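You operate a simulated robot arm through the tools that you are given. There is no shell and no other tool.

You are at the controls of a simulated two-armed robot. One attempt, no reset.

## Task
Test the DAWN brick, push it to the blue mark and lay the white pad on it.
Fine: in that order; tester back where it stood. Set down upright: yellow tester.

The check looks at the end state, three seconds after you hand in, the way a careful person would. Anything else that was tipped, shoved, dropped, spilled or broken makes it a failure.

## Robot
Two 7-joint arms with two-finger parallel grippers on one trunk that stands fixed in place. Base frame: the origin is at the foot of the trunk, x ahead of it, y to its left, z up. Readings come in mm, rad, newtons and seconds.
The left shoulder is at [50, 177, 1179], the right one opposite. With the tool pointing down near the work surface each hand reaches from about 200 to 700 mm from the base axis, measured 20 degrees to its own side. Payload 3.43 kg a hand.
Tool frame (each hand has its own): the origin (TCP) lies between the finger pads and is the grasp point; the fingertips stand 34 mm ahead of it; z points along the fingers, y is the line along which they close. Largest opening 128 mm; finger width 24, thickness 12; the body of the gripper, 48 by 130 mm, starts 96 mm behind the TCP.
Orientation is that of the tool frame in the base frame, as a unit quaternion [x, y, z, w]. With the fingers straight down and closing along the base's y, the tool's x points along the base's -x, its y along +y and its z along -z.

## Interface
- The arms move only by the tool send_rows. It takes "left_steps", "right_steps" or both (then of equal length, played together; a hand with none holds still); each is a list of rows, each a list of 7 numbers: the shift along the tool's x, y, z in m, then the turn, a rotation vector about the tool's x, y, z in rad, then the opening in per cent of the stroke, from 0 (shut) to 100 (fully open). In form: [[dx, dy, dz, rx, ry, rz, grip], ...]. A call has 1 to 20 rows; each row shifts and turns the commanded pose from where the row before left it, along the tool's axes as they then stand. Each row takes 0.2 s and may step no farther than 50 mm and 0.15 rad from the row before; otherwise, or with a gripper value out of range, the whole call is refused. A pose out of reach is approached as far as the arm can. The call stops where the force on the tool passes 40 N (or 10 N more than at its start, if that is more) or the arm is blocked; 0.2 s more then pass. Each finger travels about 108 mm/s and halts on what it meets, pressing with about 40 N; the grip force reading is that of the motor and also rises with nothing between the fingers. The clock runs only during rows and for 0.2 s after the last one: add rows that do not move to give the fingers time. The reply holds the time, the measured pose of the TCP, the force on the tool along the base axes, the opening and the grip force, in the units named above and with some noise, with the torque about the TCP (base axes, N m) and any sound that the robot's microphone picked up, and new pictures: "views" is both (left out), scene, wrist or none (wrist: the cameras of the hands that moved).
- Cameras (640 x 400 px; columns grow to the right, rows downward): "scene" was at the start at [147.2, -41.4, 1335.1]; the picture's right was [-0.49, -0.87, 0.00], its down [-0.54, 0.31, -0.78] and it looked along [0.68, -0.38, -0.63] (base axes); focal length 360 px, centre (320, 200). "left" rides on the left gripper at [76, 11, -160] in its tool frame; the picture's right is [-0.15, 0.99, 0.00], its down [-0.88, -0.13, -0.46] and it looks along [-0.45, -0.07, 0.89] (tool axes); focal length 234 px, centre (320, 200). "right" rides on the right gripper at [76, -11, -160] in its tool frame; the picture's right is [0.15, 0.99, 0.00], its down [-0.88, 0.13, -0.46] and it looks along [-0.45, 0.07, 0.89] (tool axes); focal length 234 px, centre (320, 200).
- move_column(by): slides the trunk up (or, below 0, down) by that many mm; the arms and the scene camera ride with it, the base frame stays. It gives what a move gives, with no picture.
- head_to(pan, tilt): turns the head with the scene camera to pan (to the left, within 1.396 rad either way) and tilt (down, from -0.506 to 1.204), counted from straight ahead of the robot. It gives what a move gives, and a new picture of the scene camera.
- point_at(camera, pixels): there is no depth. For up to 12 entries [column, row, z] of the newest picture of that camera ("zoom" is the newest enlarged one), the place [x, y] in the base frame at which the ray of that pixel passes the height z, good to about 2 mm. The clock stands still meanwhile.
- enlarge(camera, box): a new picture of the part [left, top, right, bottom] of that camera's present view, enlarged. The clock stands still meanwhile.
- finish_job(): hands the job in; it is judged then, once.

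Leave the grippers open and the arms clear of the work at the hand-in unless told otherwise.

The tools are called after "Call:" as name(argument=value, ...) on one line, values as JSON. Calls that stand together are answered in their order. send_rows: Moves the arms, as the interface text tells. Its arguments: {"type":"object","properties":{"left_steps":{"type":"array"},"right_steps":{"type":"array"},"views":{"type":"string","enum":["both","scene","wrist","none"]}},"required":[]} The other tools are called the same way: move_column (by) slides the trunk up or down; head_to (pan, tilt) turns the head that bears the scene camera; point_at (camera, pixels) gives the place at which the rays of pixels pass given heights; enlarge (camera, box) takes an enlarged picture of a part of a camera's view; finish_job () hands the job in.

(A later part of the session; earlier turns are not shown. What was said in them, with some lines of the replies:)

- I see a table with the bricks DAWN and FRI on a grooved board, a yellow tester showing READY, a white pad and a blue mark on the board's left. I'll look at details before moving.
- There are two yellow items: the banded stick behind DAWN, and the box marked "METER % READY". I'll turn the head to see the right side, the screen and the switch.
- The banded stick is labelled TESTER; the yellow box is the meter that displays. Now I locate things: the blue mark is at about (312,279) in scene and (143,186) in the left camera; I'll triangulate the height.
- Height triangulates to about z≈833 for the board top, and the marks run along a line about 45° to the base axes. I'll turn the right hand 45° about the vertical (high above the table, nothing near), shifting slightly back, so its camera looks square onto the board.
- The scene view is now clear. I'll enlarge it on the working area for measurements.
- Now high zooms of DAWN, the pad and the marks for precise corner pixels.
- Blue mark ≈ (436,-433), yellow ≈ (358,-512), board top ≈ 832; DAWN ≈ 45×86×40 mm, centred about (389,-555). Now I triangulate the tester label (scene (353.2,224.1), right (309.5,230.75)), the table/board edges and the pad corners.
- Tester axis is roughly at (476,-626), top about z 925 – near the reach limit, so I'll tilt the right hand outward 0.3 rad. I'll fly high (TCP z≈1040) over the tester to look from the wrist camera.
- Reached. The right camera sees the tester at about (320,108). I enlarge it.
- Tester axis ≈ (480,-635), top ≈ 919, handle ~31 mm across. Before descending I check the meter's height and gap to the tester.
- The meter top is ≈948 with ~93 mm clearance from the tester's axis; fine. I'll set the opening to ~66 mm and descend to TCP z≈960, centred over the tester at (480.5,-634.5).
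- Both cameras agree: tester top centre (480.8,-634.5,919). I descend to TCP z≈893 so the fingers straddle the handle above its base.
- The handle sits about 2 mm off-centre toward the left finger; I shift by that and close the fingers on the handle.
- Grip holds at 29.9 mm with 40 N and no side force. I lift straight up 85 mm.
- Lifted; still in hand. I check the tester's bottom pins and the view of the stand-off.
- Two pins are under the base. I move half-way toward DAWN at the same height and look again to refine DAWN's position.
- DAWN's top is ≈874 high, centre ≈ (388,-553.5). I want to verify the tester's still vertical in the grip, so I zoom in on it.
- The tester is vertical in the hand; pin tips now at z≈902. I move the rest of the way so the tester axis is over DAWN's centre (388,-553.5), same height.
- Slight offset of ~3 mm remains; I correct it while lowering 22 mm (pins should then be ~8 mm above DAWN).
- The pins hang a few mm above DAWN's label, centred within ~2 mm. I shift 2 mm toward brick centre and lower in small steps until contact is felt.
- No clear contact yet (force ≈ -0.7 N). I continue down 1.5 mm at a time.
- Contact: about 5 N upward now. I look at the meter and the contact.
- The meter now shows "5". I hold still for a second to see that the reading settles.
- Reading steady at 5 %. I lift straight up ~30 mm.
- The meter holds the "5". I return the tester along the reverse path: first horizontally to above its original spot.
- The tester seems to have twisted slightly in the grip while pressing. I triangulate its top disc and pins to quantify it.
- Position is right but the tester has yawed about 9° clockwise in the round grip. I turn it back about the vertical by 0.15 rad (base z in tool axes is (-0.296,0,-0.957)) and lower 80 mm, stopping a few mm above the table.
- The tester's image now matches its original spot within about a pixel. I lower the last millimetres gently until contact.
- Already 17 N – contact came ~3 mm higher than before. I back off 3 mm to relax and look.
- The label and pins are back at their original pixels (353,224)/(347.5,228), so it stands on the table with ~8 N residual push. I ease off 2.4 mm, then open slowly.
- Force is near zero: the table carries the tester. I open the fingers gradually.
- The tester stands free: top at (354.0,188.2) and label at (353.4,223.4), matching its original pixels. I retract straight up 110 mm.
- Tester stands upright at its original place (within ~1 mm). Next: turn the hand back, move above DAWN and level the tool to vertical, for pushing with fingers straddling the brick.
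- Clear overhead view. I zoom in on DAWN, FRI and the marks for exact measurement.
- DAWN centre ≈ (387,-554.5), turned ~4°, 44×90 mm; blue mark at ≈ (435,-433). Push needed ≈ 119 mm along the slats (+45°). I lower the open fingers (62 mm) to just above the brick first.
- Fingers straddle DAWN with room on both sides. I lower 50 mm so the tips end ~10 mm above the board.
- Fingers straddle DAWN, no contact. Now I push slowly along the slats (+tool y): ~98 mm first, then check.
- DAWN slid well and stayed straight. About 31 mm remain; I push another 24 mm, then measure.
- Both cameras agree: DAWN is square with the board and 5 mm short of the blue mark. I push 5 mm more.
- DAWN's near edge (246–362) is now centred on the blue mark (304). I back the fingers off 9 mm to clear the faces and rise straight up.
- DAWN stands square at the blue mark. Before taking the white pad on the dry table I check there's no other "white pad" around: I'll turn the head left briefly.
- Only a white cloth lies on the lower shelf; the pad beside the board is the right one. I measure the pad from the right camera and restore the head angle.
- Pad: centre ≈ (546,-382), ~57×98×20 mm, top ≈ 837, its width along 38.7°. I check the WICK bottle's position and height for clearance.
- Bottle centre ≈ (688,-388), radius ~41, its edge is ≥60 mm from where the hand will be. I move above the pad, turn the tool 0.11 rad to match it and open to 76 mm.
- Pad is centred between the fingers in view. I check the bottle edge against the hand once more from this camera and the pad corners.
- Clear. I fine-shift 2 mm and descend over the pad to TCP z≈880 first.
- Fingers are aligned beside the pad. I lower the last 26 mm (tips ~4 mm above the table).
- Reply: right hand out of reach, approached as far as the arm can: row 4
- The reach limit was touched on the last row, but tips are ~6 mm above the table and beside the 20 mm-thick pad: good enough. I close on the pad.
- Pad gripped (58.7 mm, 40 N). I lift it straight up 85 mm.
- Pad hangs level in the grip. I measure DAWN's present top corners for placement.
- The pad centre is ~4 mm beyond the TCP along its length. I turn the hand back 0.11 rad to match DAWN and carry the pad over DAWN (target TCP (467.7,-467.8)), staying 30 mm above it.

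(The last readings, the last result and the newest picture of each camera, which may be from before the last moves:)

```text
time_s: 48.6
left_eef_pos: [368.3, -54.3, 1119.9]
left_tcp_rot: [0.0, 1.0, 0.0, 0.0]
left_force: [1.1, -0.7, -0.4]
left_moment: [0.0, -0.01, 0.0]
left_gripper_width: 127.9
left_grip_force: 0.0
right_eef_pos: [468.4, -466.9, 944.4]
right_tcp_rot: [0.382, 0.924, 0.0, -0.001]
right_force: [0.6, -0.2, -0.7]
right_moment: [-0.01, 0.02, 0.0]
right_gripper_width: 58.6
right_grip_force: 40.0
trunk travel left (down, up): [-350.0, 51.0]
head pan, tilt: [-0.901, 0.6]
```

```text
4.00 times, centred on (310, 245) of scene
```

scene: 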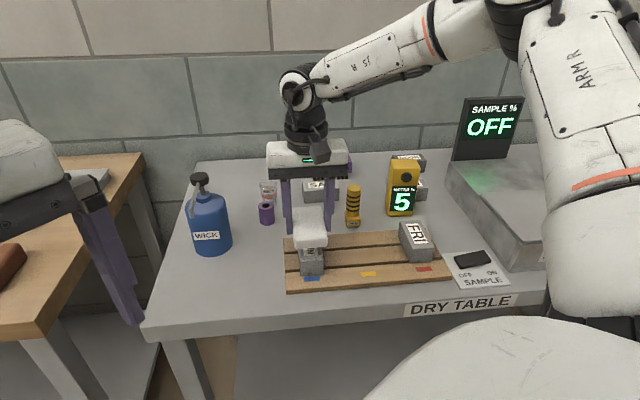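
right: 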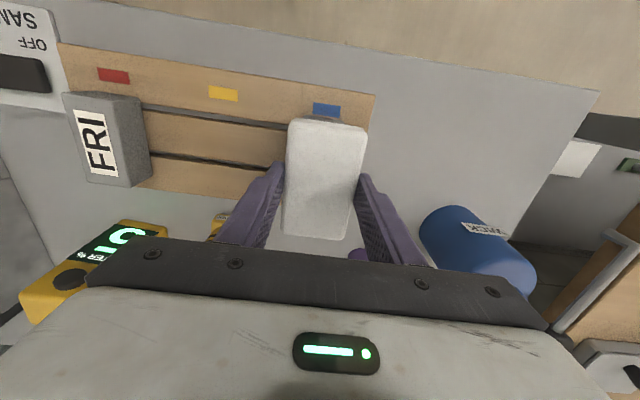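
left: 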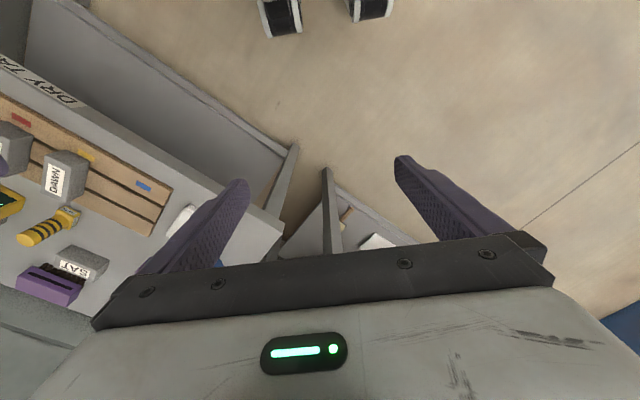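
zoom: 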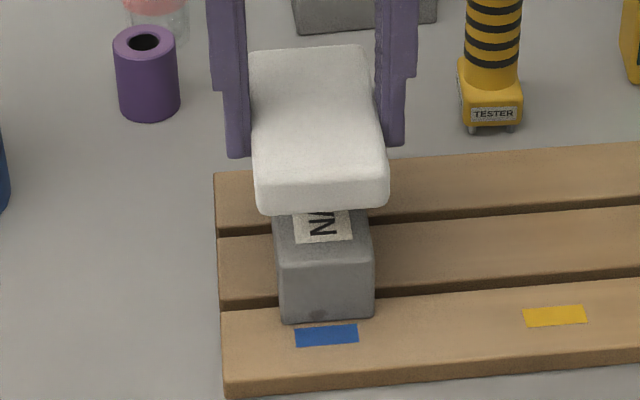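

Call:
point_at(camera="zoom", pixels=[[261, 214, 905], [388, 205, 905], [252, 55, 925], [363, 48, 925], [255, 180, 925], [386, 165, 925]])

Call:
point_at(camera="right", pixels=[[288.5, 118.5, 925], [367, 128.5, 925], [344.5, 239.5, 925], [281, 231.8, 925]])

```text
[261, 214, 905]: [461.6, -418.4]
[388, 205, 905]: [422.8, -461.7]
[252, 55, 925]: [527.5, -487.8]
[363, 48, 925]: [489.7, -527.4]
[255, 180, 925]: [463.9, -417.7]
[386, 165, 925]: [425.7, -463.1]
```

```text
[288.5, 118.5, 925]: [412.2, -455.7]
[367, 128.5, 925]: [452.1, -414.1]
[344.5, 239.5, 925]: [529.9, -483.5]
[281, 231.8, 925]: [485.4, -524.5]
```

The pad is aligned over DAWN within ~3 mm; I correct 2 mm and lower 26 mm, then feel for contact.

Call:
send_rows(right_steps=[[0.001, -0.0005, 0.01, 0, 0, 0, 36], [0.001, -0.0005, 0.01, 0, 0, 0, 36], [0, 0, 0.006, 0, 0, 0, 36], [0, 0, 0, 0, 0, 0, 36]], views="both")

Call:
enlarge(camera="scene", box=[265, 205, 355, 295])

```text
time_s: 49.6
left_eef_pos: [369.3, -53.3, 1119.0]
left_tcp_rot: [0.0, 1.0, 0.0, 0.0]
left_force: [0.1, 0.2, -0.3]
left_moment: [0.01, -0.02, -0.04]
left_gripper_width: 127.9
left_grip_force: 0.2
right_eef_pos: [467.4, -466.2, 918.8]
right_tcp_rot: [0.382, 0.924, 0.0, -0.001]
right_force: [0.7, -0.6, -0.3]
right_moment: [0.01, 0.02, 0.01]
right_gripper_width: 59.0
right_grip_force: 39.7
trunk travel left (down, up): [-350.0, 51.0]
head pan, tilt: [-0.901, 0.6]
```

scene: 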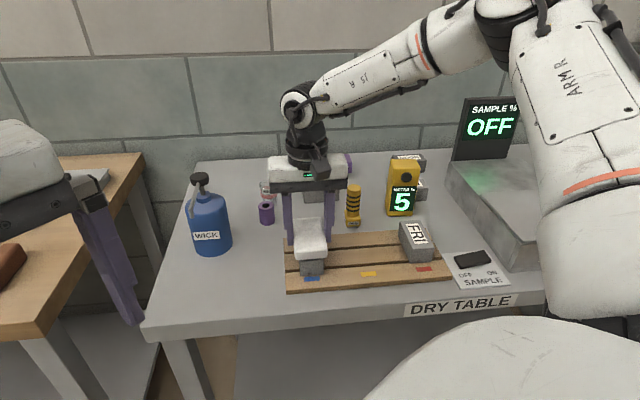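
right: 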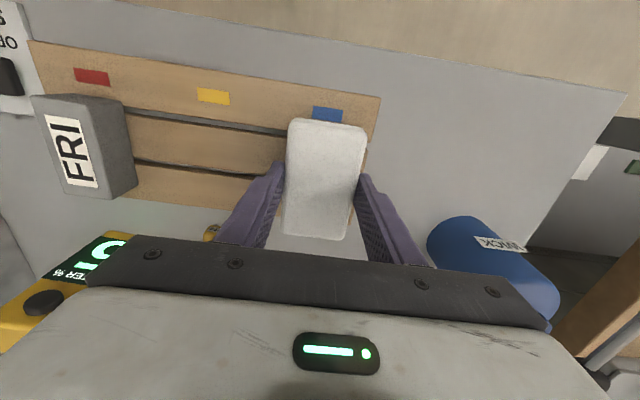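

```text
4.44 times, centred on (310, 250) of scene
```

zoom: 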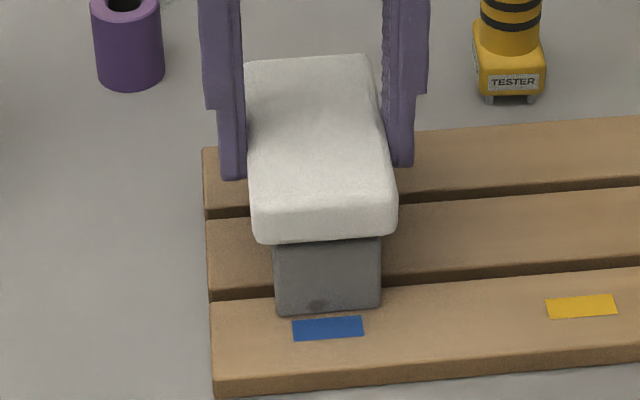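

Aligned (pad centre column 327 = brick centre column 327). I lower in 1.5 mm steps.

Call:
send_rows(right_steps=[[0, 0, 0.0015, 0, 0, 0, 36], [0, 0, 0.0015, 0, 0, 0, 36], [0, 0, 0, 0, 0, 0, 36]], views="none")

```text
time_s: 50.4
left_eef_pos: [369.0, -53.4, 1119.9]
left_tcp_rot: [0.001, 1.0, -0.001, 0.001]
left_force: [0.3, -0.2, -0.8]
left_moment: [-0.04, -0.01, -0.01]
left_gripper_width: 127.9
left_grip_force: 0.0
right_eef_pos: [465.3, -466.3, 914.5]
right_tcp_rot: [0.382, 0.924, 0.0, 0.001]
right_force: [0.1, 0.3, 0.4]
right_moment: [0.04, 0.01, -0.03]
right_gripper_width: 58.7
right_grip_force: 39.7
trunk travel left (down, up): [-350.0, 51.0]
head pan, tilt: [-0.901, 0.6]
```

No contact yet. Another 1.5 mm.

Call:
send_rows(right_steps=[[0, 0, 0.0015, 0, 0, 0, 36], [0, 0, 0, 0, 0, 0, 36]], views="none")

```text
time_s: 51.0
left_eef_pos: [368.7, -53.6, 1118.6]
left_tcp_rot: [0.001, 1.0, 0.0, -0.001]
left_force: [0.0, 0.2, -0.2]
left_moment: [-0.01, 0.01, -0.01]
left_gripper_width: 127.9
left_grip_force: 0.1
right_eef_pos: [465.3, -466.0, 913.3]
right_tcp_rot: [0.383, 0.924, -0.001, 0.0]
right_force: [0.4, 0.5, -0.8]
right_moment: [-0.01, 0.0, 0.0]
right_gripper_width: 58.5
right_grip_force: 40.0
trunk travel left (down, up): [-350.0, 51.0]
head pan, tilt: [-0.901, 0.6]
```

Call:
send_rows(right_steps=[[0, 0, 0.0015, 0, 0, 0, 36], [0, 0, 0, 0, 0, 0, 36]], views="scene")

Call:
enlarge(camera="scene", box=[275, 210, 345, 290])

```text
time_s: 51.6
left_eef_pos: [369.2, -54.6, 1119.5]
left_tcp_rot: [0.001, 1.0, -0.001, 0.0]
left_force: [0.1, -0.1, 0.2]
left_moment: [0.0, 0.01, -0.02]
left_gripper_width: 127.9
left_grip_force: 0.0
right_eef_pos: [466.9, -467.0, 911.3]
right_tcp_rot: [0.382, 0.924, 0.0, 0.001]
right_force: [-0.4, 0.0, -1.0]
right_moment: [0.04, -0.02, -0.01]
right_gripper_width: 58.7
right_grip_force: 39.9
trunk travel left (down, up): [-350.0, 51.0]
head pan, tilt: [-0.901, 0.6]
```

scene: 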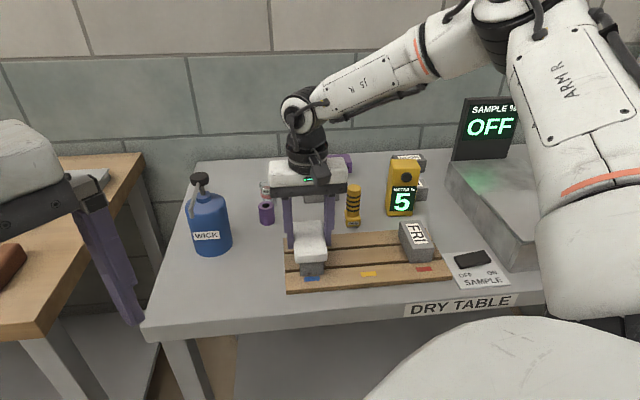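

```text
5.00 times, centred on (310, 250) of scene
```

zoom: 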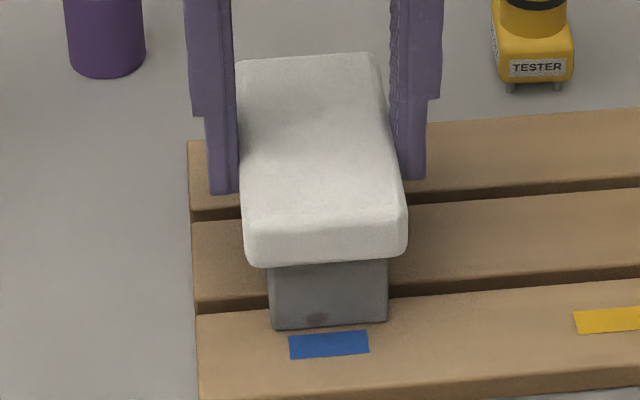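

Still no clear contact; continuing down 1.5 mm.

Call:
send_rows(right_steps=[[0, 0, 0.0015, 0, 0, 0, 36], [0, 0, 0, 0, 0, 0, 36]], views="none")

```text
time_s: 52.2
left_eef_pos: [368.8, -53.7, 1119.8]
left_tcp_rot: [-0.001, 1.0, 0.0, 0.001]
left_force: [0.3, -0.2, -0.4]
left_moment: [-0.01, 0.02, -0.01]
left_gripper_width: 128.0
left_grip_force: 0.1
right_eef_pos: [465.7, -466.1, 910.7]
right_tcp_rot: [0.382, 0.924, -0.001, -0.001]
right_force: [-0.6, 1.7, 0.7]
right_moment: [-0.03, 0.04, -0.02]
right_gripper_width: 58.8
right_grip_force: 39.8
trunk travel left (down, up): [-350.0, 51.0]
head pan, tilt: [-0.901, 0.6]
```

Call:
send_rows(right_steps=[[0, 0, 0.001, 0, 0, 0, 36], [0, 0, 0, 0, 0, 0, 36]], views="none")

```text
time_s: 52.8
left_eef_pos: [368.7, -53.0, 1120.2]
left_tcp_rot: [0.0, 1.0, -0.001, 0.001]
left_force: [0.8, -0.1, -0.2]
left_moment: [0.06, -0.02, 0.03]
left_gripper_width: 128.0
left_grip_force: 0.0
right_eef_pos: [465.4, -466.6, 909.7]
right_tcp_rot: [0.382, 0.924, 0.0, 0.001]
right_force: [-0.8, -3.8, 9.3]
right_moment: [-0.03, 0.19, 0.06]
right_gripper_width: 58.7
right_grip_force: 39.9
trunk travel left (down, up): [-350.0, 51.0]
head pan, tilt: [-0.901, 0.6]
```

Contact (9 N). I ease back 0.8 mm and open slowly.

Call:
send_rows(right_steps=[[0, 0, -0.0008, 0, 0, 0, 36], [0, 0, 0, 0, 0, 0, 36]], views="none")

```text
time_s: 53.4
left_eef_pos: [368.3, -53.2, 1119.2]
left_tcp_rot: [0.0, 1.0, 0.0, 0.0]
left_force: [-0.1, 0.5, -0.3]
left_moment: [0.0, -0.01, 0.0]
left_gripper_width: 127.9
left_grip_force: 0.0
right_eef_pos: [465.1, -464.8, 910.4]
right_tcp_rot: [0.382, 0.924, 0.001, 0.001]
right_force: [3.0, -1.4, 5.3]
right_moment: [-0.19, -0.17, 0.07]
right_gripper_width: 58.8
right_grip_force: 40.3
trunk travel left (down, up): [-350.0, 51.0]
head pan, tilt: [-0.901, 0.6]
```

Call:
send_rows(right_steps=[[0, 0, -0.0007, 0, 0, 0, 36], [0, 0, 0, 0, 0, 0, 36]], views="none")

```text
time_s: 54.0
left_eef_pos: [369.0, -52.2, 1119.2]
left_tcp_rot: [0.0, 1.0, 0.001, 0.0]
left_force: [0.3, 0.6, 0.4]
left_moment: [-0.01, -0.04, -0.04]
left_gripper_width: 128.0
left_grip_force: 0.1
right_eef_pos: [466.6, -466.0, 911.1]
right_tcp_rot: [0.381, 0.924, 0.0, 0.0]
right_force: [1.7, -1.3, 5.2]
right_moment: [-0.06, -0.11, 0.03]
right_gripper_width: 58.5
right_grip_force: 40.4
trunk travel left (down, up): [-350.0, 51.0]
head pan, tilt: [-0.901, 0.6]
```

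Call:
send_rows(right_steps=[[0, 0, -0.0008, 0, 0, 0, 36], [0, 0, 0, 0, 0, 0, 36]], views="both")

Call:
enlarge(camera="scene", box=[275, 210, 345, 290])

```text
time_s: 54.6
left_eef_pos: [369.7, -54.7, 1119.8]
left_tcp_rot: [0.0, 1.0, 0.0, 0.0]
left_force: [-0.5, -0.3, -0.1]
left_moment: [0.01, -0.03, 0.01]
left_gripper_width: 127.9
left_grip_force: 0.2
right_eef_pos: [463.5, -466.5, 910.4]
right_tcp_rot: [0.382, 0.924, 0.0, -0.002]
right_force: [-0.3, -0.1, -1.0]
right_moment: [0.02, 0.0, -0.01]
right_gripper_width: 58.7
right_grip_force: 40.1
trunk travel left (down, up): [-350.0, 51.0]
head pan, tilt: [-0.901, 0.6]
```

scene: 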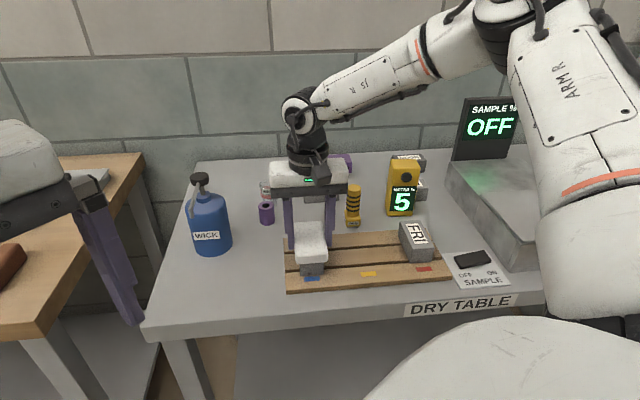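
right: 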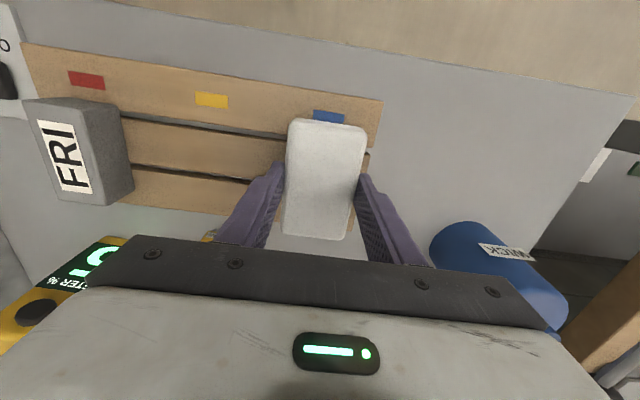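

```text
5.00 times, centred on (310, 250) of scene
```

zoom: 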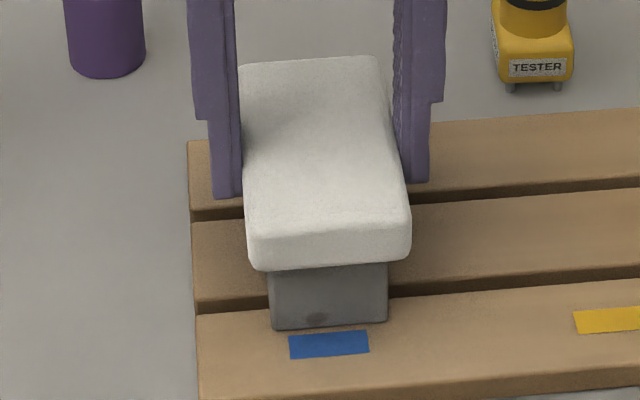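

Call:
point_at(camera="zoom", pixels=[[252, 270, 874], [408, 260, 874], [242, 68, 894], [378, 58, 894], [272, 330, 832], [388, 321, 832]])

Call:
enlarge(camera="right", box=[260, 90, 390, 250])

```text
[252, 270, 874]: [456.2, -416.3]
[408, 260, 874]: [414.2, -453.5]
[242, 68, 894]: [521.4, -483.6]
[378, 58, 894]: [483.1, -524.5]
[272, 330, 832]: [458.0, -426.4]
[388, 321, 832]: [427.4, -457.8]
```

```text
2.50 times, centred on (325, 170) of right
```

zoom: 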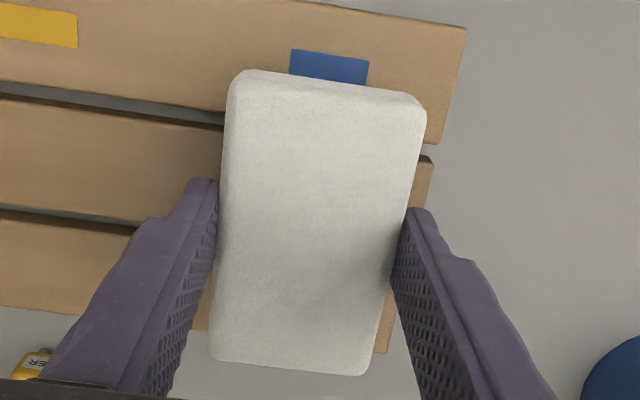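

Pad centre (p≈663, s≈0) matches the brick (p≈665.5, s≈0). I release slowly.

Call:
send_rows(right_steps=[[0, 0, 0, 0, 0, 0, 44], [0, 0, 0, 0, 0, 0, 46], [0, 0, 0, 0, 0, 0, 48], [0, 0, 0, 0, 0, 0, 51], [0, 0, 0, 0, 0, 0, 55], [0, 0, 0, 0, 0, 0, 60], [0, 0, 0, 0, 0, 0, 60]], views="both")

Call:
enlarge(camera="scene", box=[275, 210, 345, 290])

Call:
enlarge(camera="right", box=[240, 90, 410, 250])

```text
time_s: 56.2
left_eef_pos: [369.4, -53.2, 1119.7]
left_tcp_rot: [0.0, 1.0, 0.0, 0.0]
left_force: [0.7, 0.5, -0.8]
left_moment: [-0.03, 0.0, 0.04]
left_gripper_width: 128.1
left_grip_force: 0.0
right_eef_pos: [465.3, -466.3, 911.5]
right_tcp_rot: [0.382, 0.924, 0.0, 0.0]
right_force: [0.4, -0.2, 0.3]
right_moment: [0.03, -0.01, -0.01]
right_gripper_width: 76.7
right_grip_force: 0.0
trunk travel left (down, up): [-350.0, 51.0]
head pan, tilt: [-0.901, 0.6]
```

scene: 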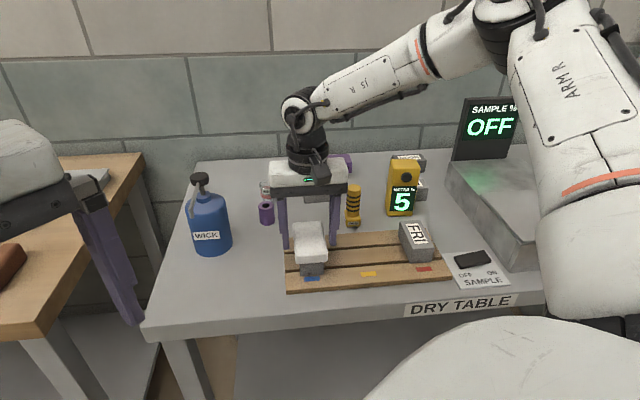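
right: 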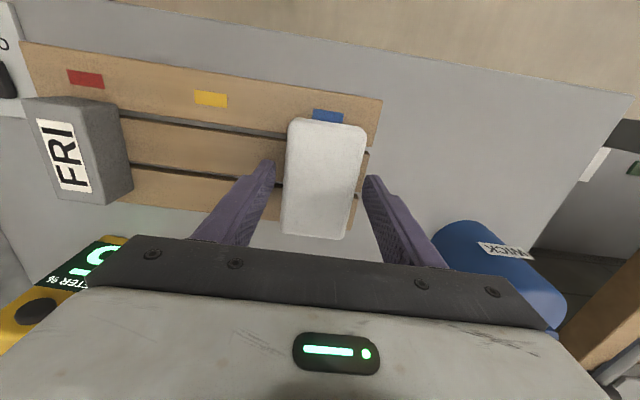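

```text
5.00 times, centred on (310, 250) of scene
```

zoom: 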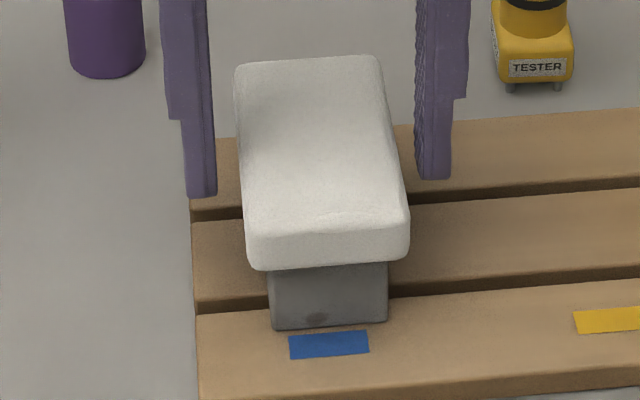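

```text
2.50 times, centred on (325, 170) of right
```

zoom: 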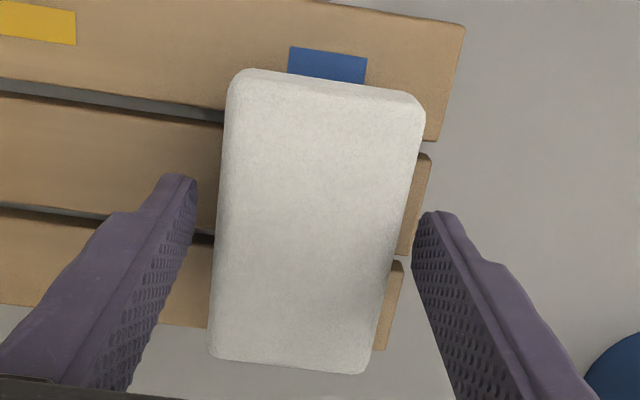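

The pad rests on DAWN and the fingers are clear. I rise straight up 120 mm.

Call:
send_rows(right_steps=[[0, 0, -0.015, 0, 0, 0, 60], [0, 0, -0.025, 0, 0, 0, 60], [0, 0, -0.04, 0, 0, 0, 60], [0, 0, -0.04, 0, 0, 0, 60], [0, 0, 0, 0, 0, 0, 60]], views="both")

Call:
enlarge(camera="scene", box=[265, 180, 445, 300])

```text
time_s: 57.4
left_eef_pos: [369.2, -52.3, 1119.9]
left_tcp_rot: [0.0, 1.0, -0.001, 0.0]
left_force: [0.4, 0.0, -0.7]
left_moment: [0.0, -0.02, 0.03]
left_gripper_width: 127.9
left_grip_force: 0.0
right_eef_pos: [465.5, -467.8, 1030.4]
right_tcp_rot: [0.382, 0.924, 0.0, 0.0]
right_force: [-0.8, -0.6, 0.9]
right_moment: [-0.01, -0.01, 0.01]
right_gripper_width: 76.9
right_grip_force: 0.2
trunk travel left (down, up): [-350.0, 51.0]
head pan, tilt: [-0.901, 0.6]
```

scene: 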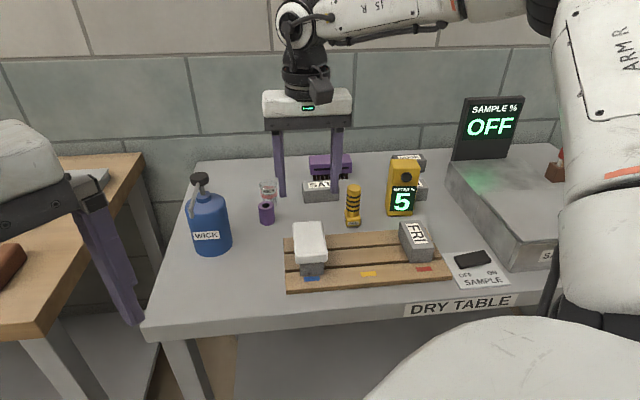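
right: 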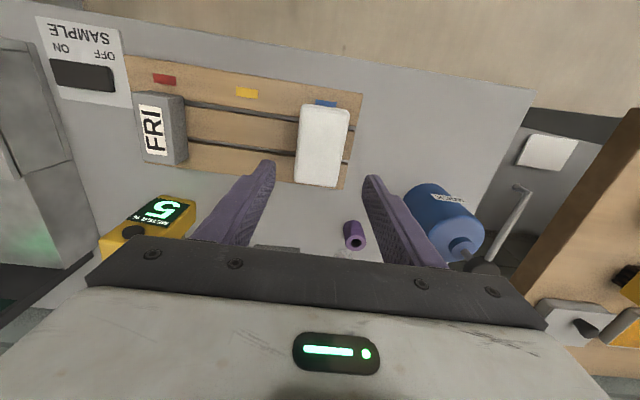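

```text
3.33 times, centred on (355, 240) of scene
```

zoom: 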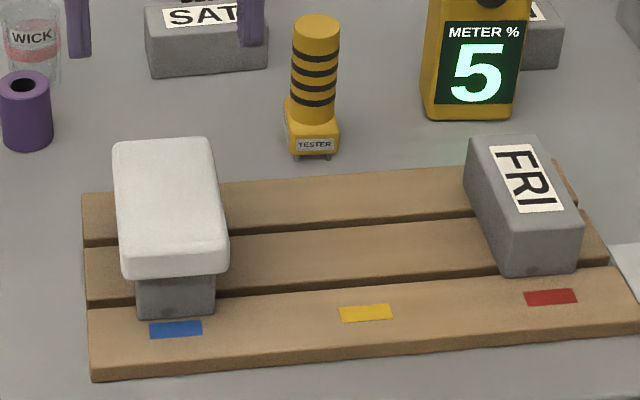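

Everything stands as wanted. I retreat the right hand up and back toward its starting place, and open it fully.

Call:
send_rows(right_steps=[[0, 0, -0.035, 0, 0, 0, 60], [0, 0, -0.035, 0, 0, 0, 60], [0, 0, -0.03, 0, 0, 0, 70], [0.0376, -0.01, 0, 0, 0, 0, 80], [0.0376, -0.01, 0, 0, 0, 0, 90], [0.0376, -0.01, 0, 0, 0, 0, 100], [0.0376, -0.01, 0, 0, 0, 0, 100], [0, 0, 0, 0, 0, 0, 100], [0, 0, 0, 0, 0, 0, 100]], views="both")

Call:
enlarge(camera="scene", box=[180, 140, 460, 310])

Call:
enlarge(camera="scene", box=[335, 175, 375, 235])

```text
time_s: 59.4
left_eef_pos: [368.6, -53.2, 1120.1]
left_tcp_rot: [0.0, 1.0, 0.0, 0.001]
left_force: [0.5, 0.3, -0.5]
left_moment: [-0.02, -0.03, 0.03]
left_gripper_width: 127.7
left_grip_force: 0.0
right_eef_pos: [331.2, -387.9, 1130.1]
right_tcp_rot: [0.382, 0.924, 0.0, 0.0]
right_force: [0.2, -0.3, 0.0]
right_moment: [-0.04, 0.0, -0.01]
right_gripper_width: 127.8
right_grip_force: 0.0
trunk travel left (down, up): [-350.0, 51.0]
head pan, tilt: [-0.901, 0.6]
```

scene: 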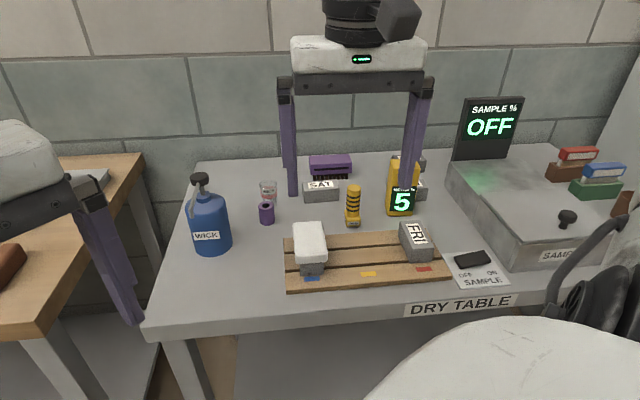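
right: 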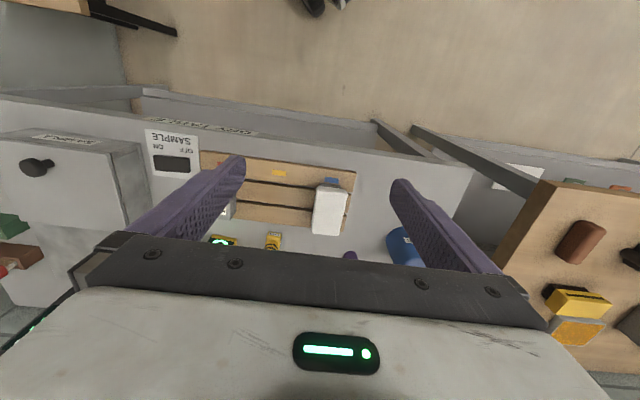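

```text
2.29 times, centred on (320, 225) of scene
```

zoom: 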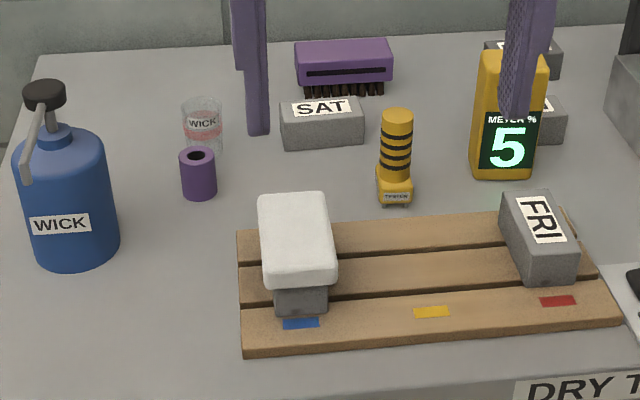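

```text
6.67 times, centred on (355, 205) of scene
```

zoom: 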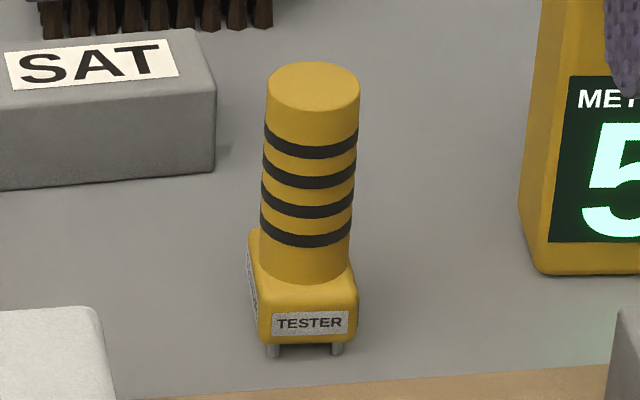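

The final state:
- The meter shows 5 from the DAWN test.
- The tester stands upright at its original spot, with the same pixels as at the start.
- DAWN sits square at the blue mark with the white pad lying on it.
- FRI and everything else look untouched.
- Both grippers are open and clear of the work.

I'm handing in now.

Call:
finish_job()

```text
The job is handed in.
```

I tested the DAWN brick, pushed it to the blue mark and laid the white pad on it, in that order. I then handed the job in; no verdict has come back yet.

- **Test:** I pressed the tester's pins onto DAWN. The meter read 5 % and held that reading.
- **Tester:** It's back where it stood, upright. In the camera picture it matches its starting place to about 1 mm. It twisted about 9° in the grip during the test, so I turned it back before setting it down.
- **DAWN:** I slid it along the slats with the fingers. It stands square to the board, lined up with the blue mark to within about 1 mm.
- **Pad:** It lies flat on DAWN, about 2 mm off centre.

In the last picture everything else on the table looked untouched. Both grippers are open and the arms are clear of the work.
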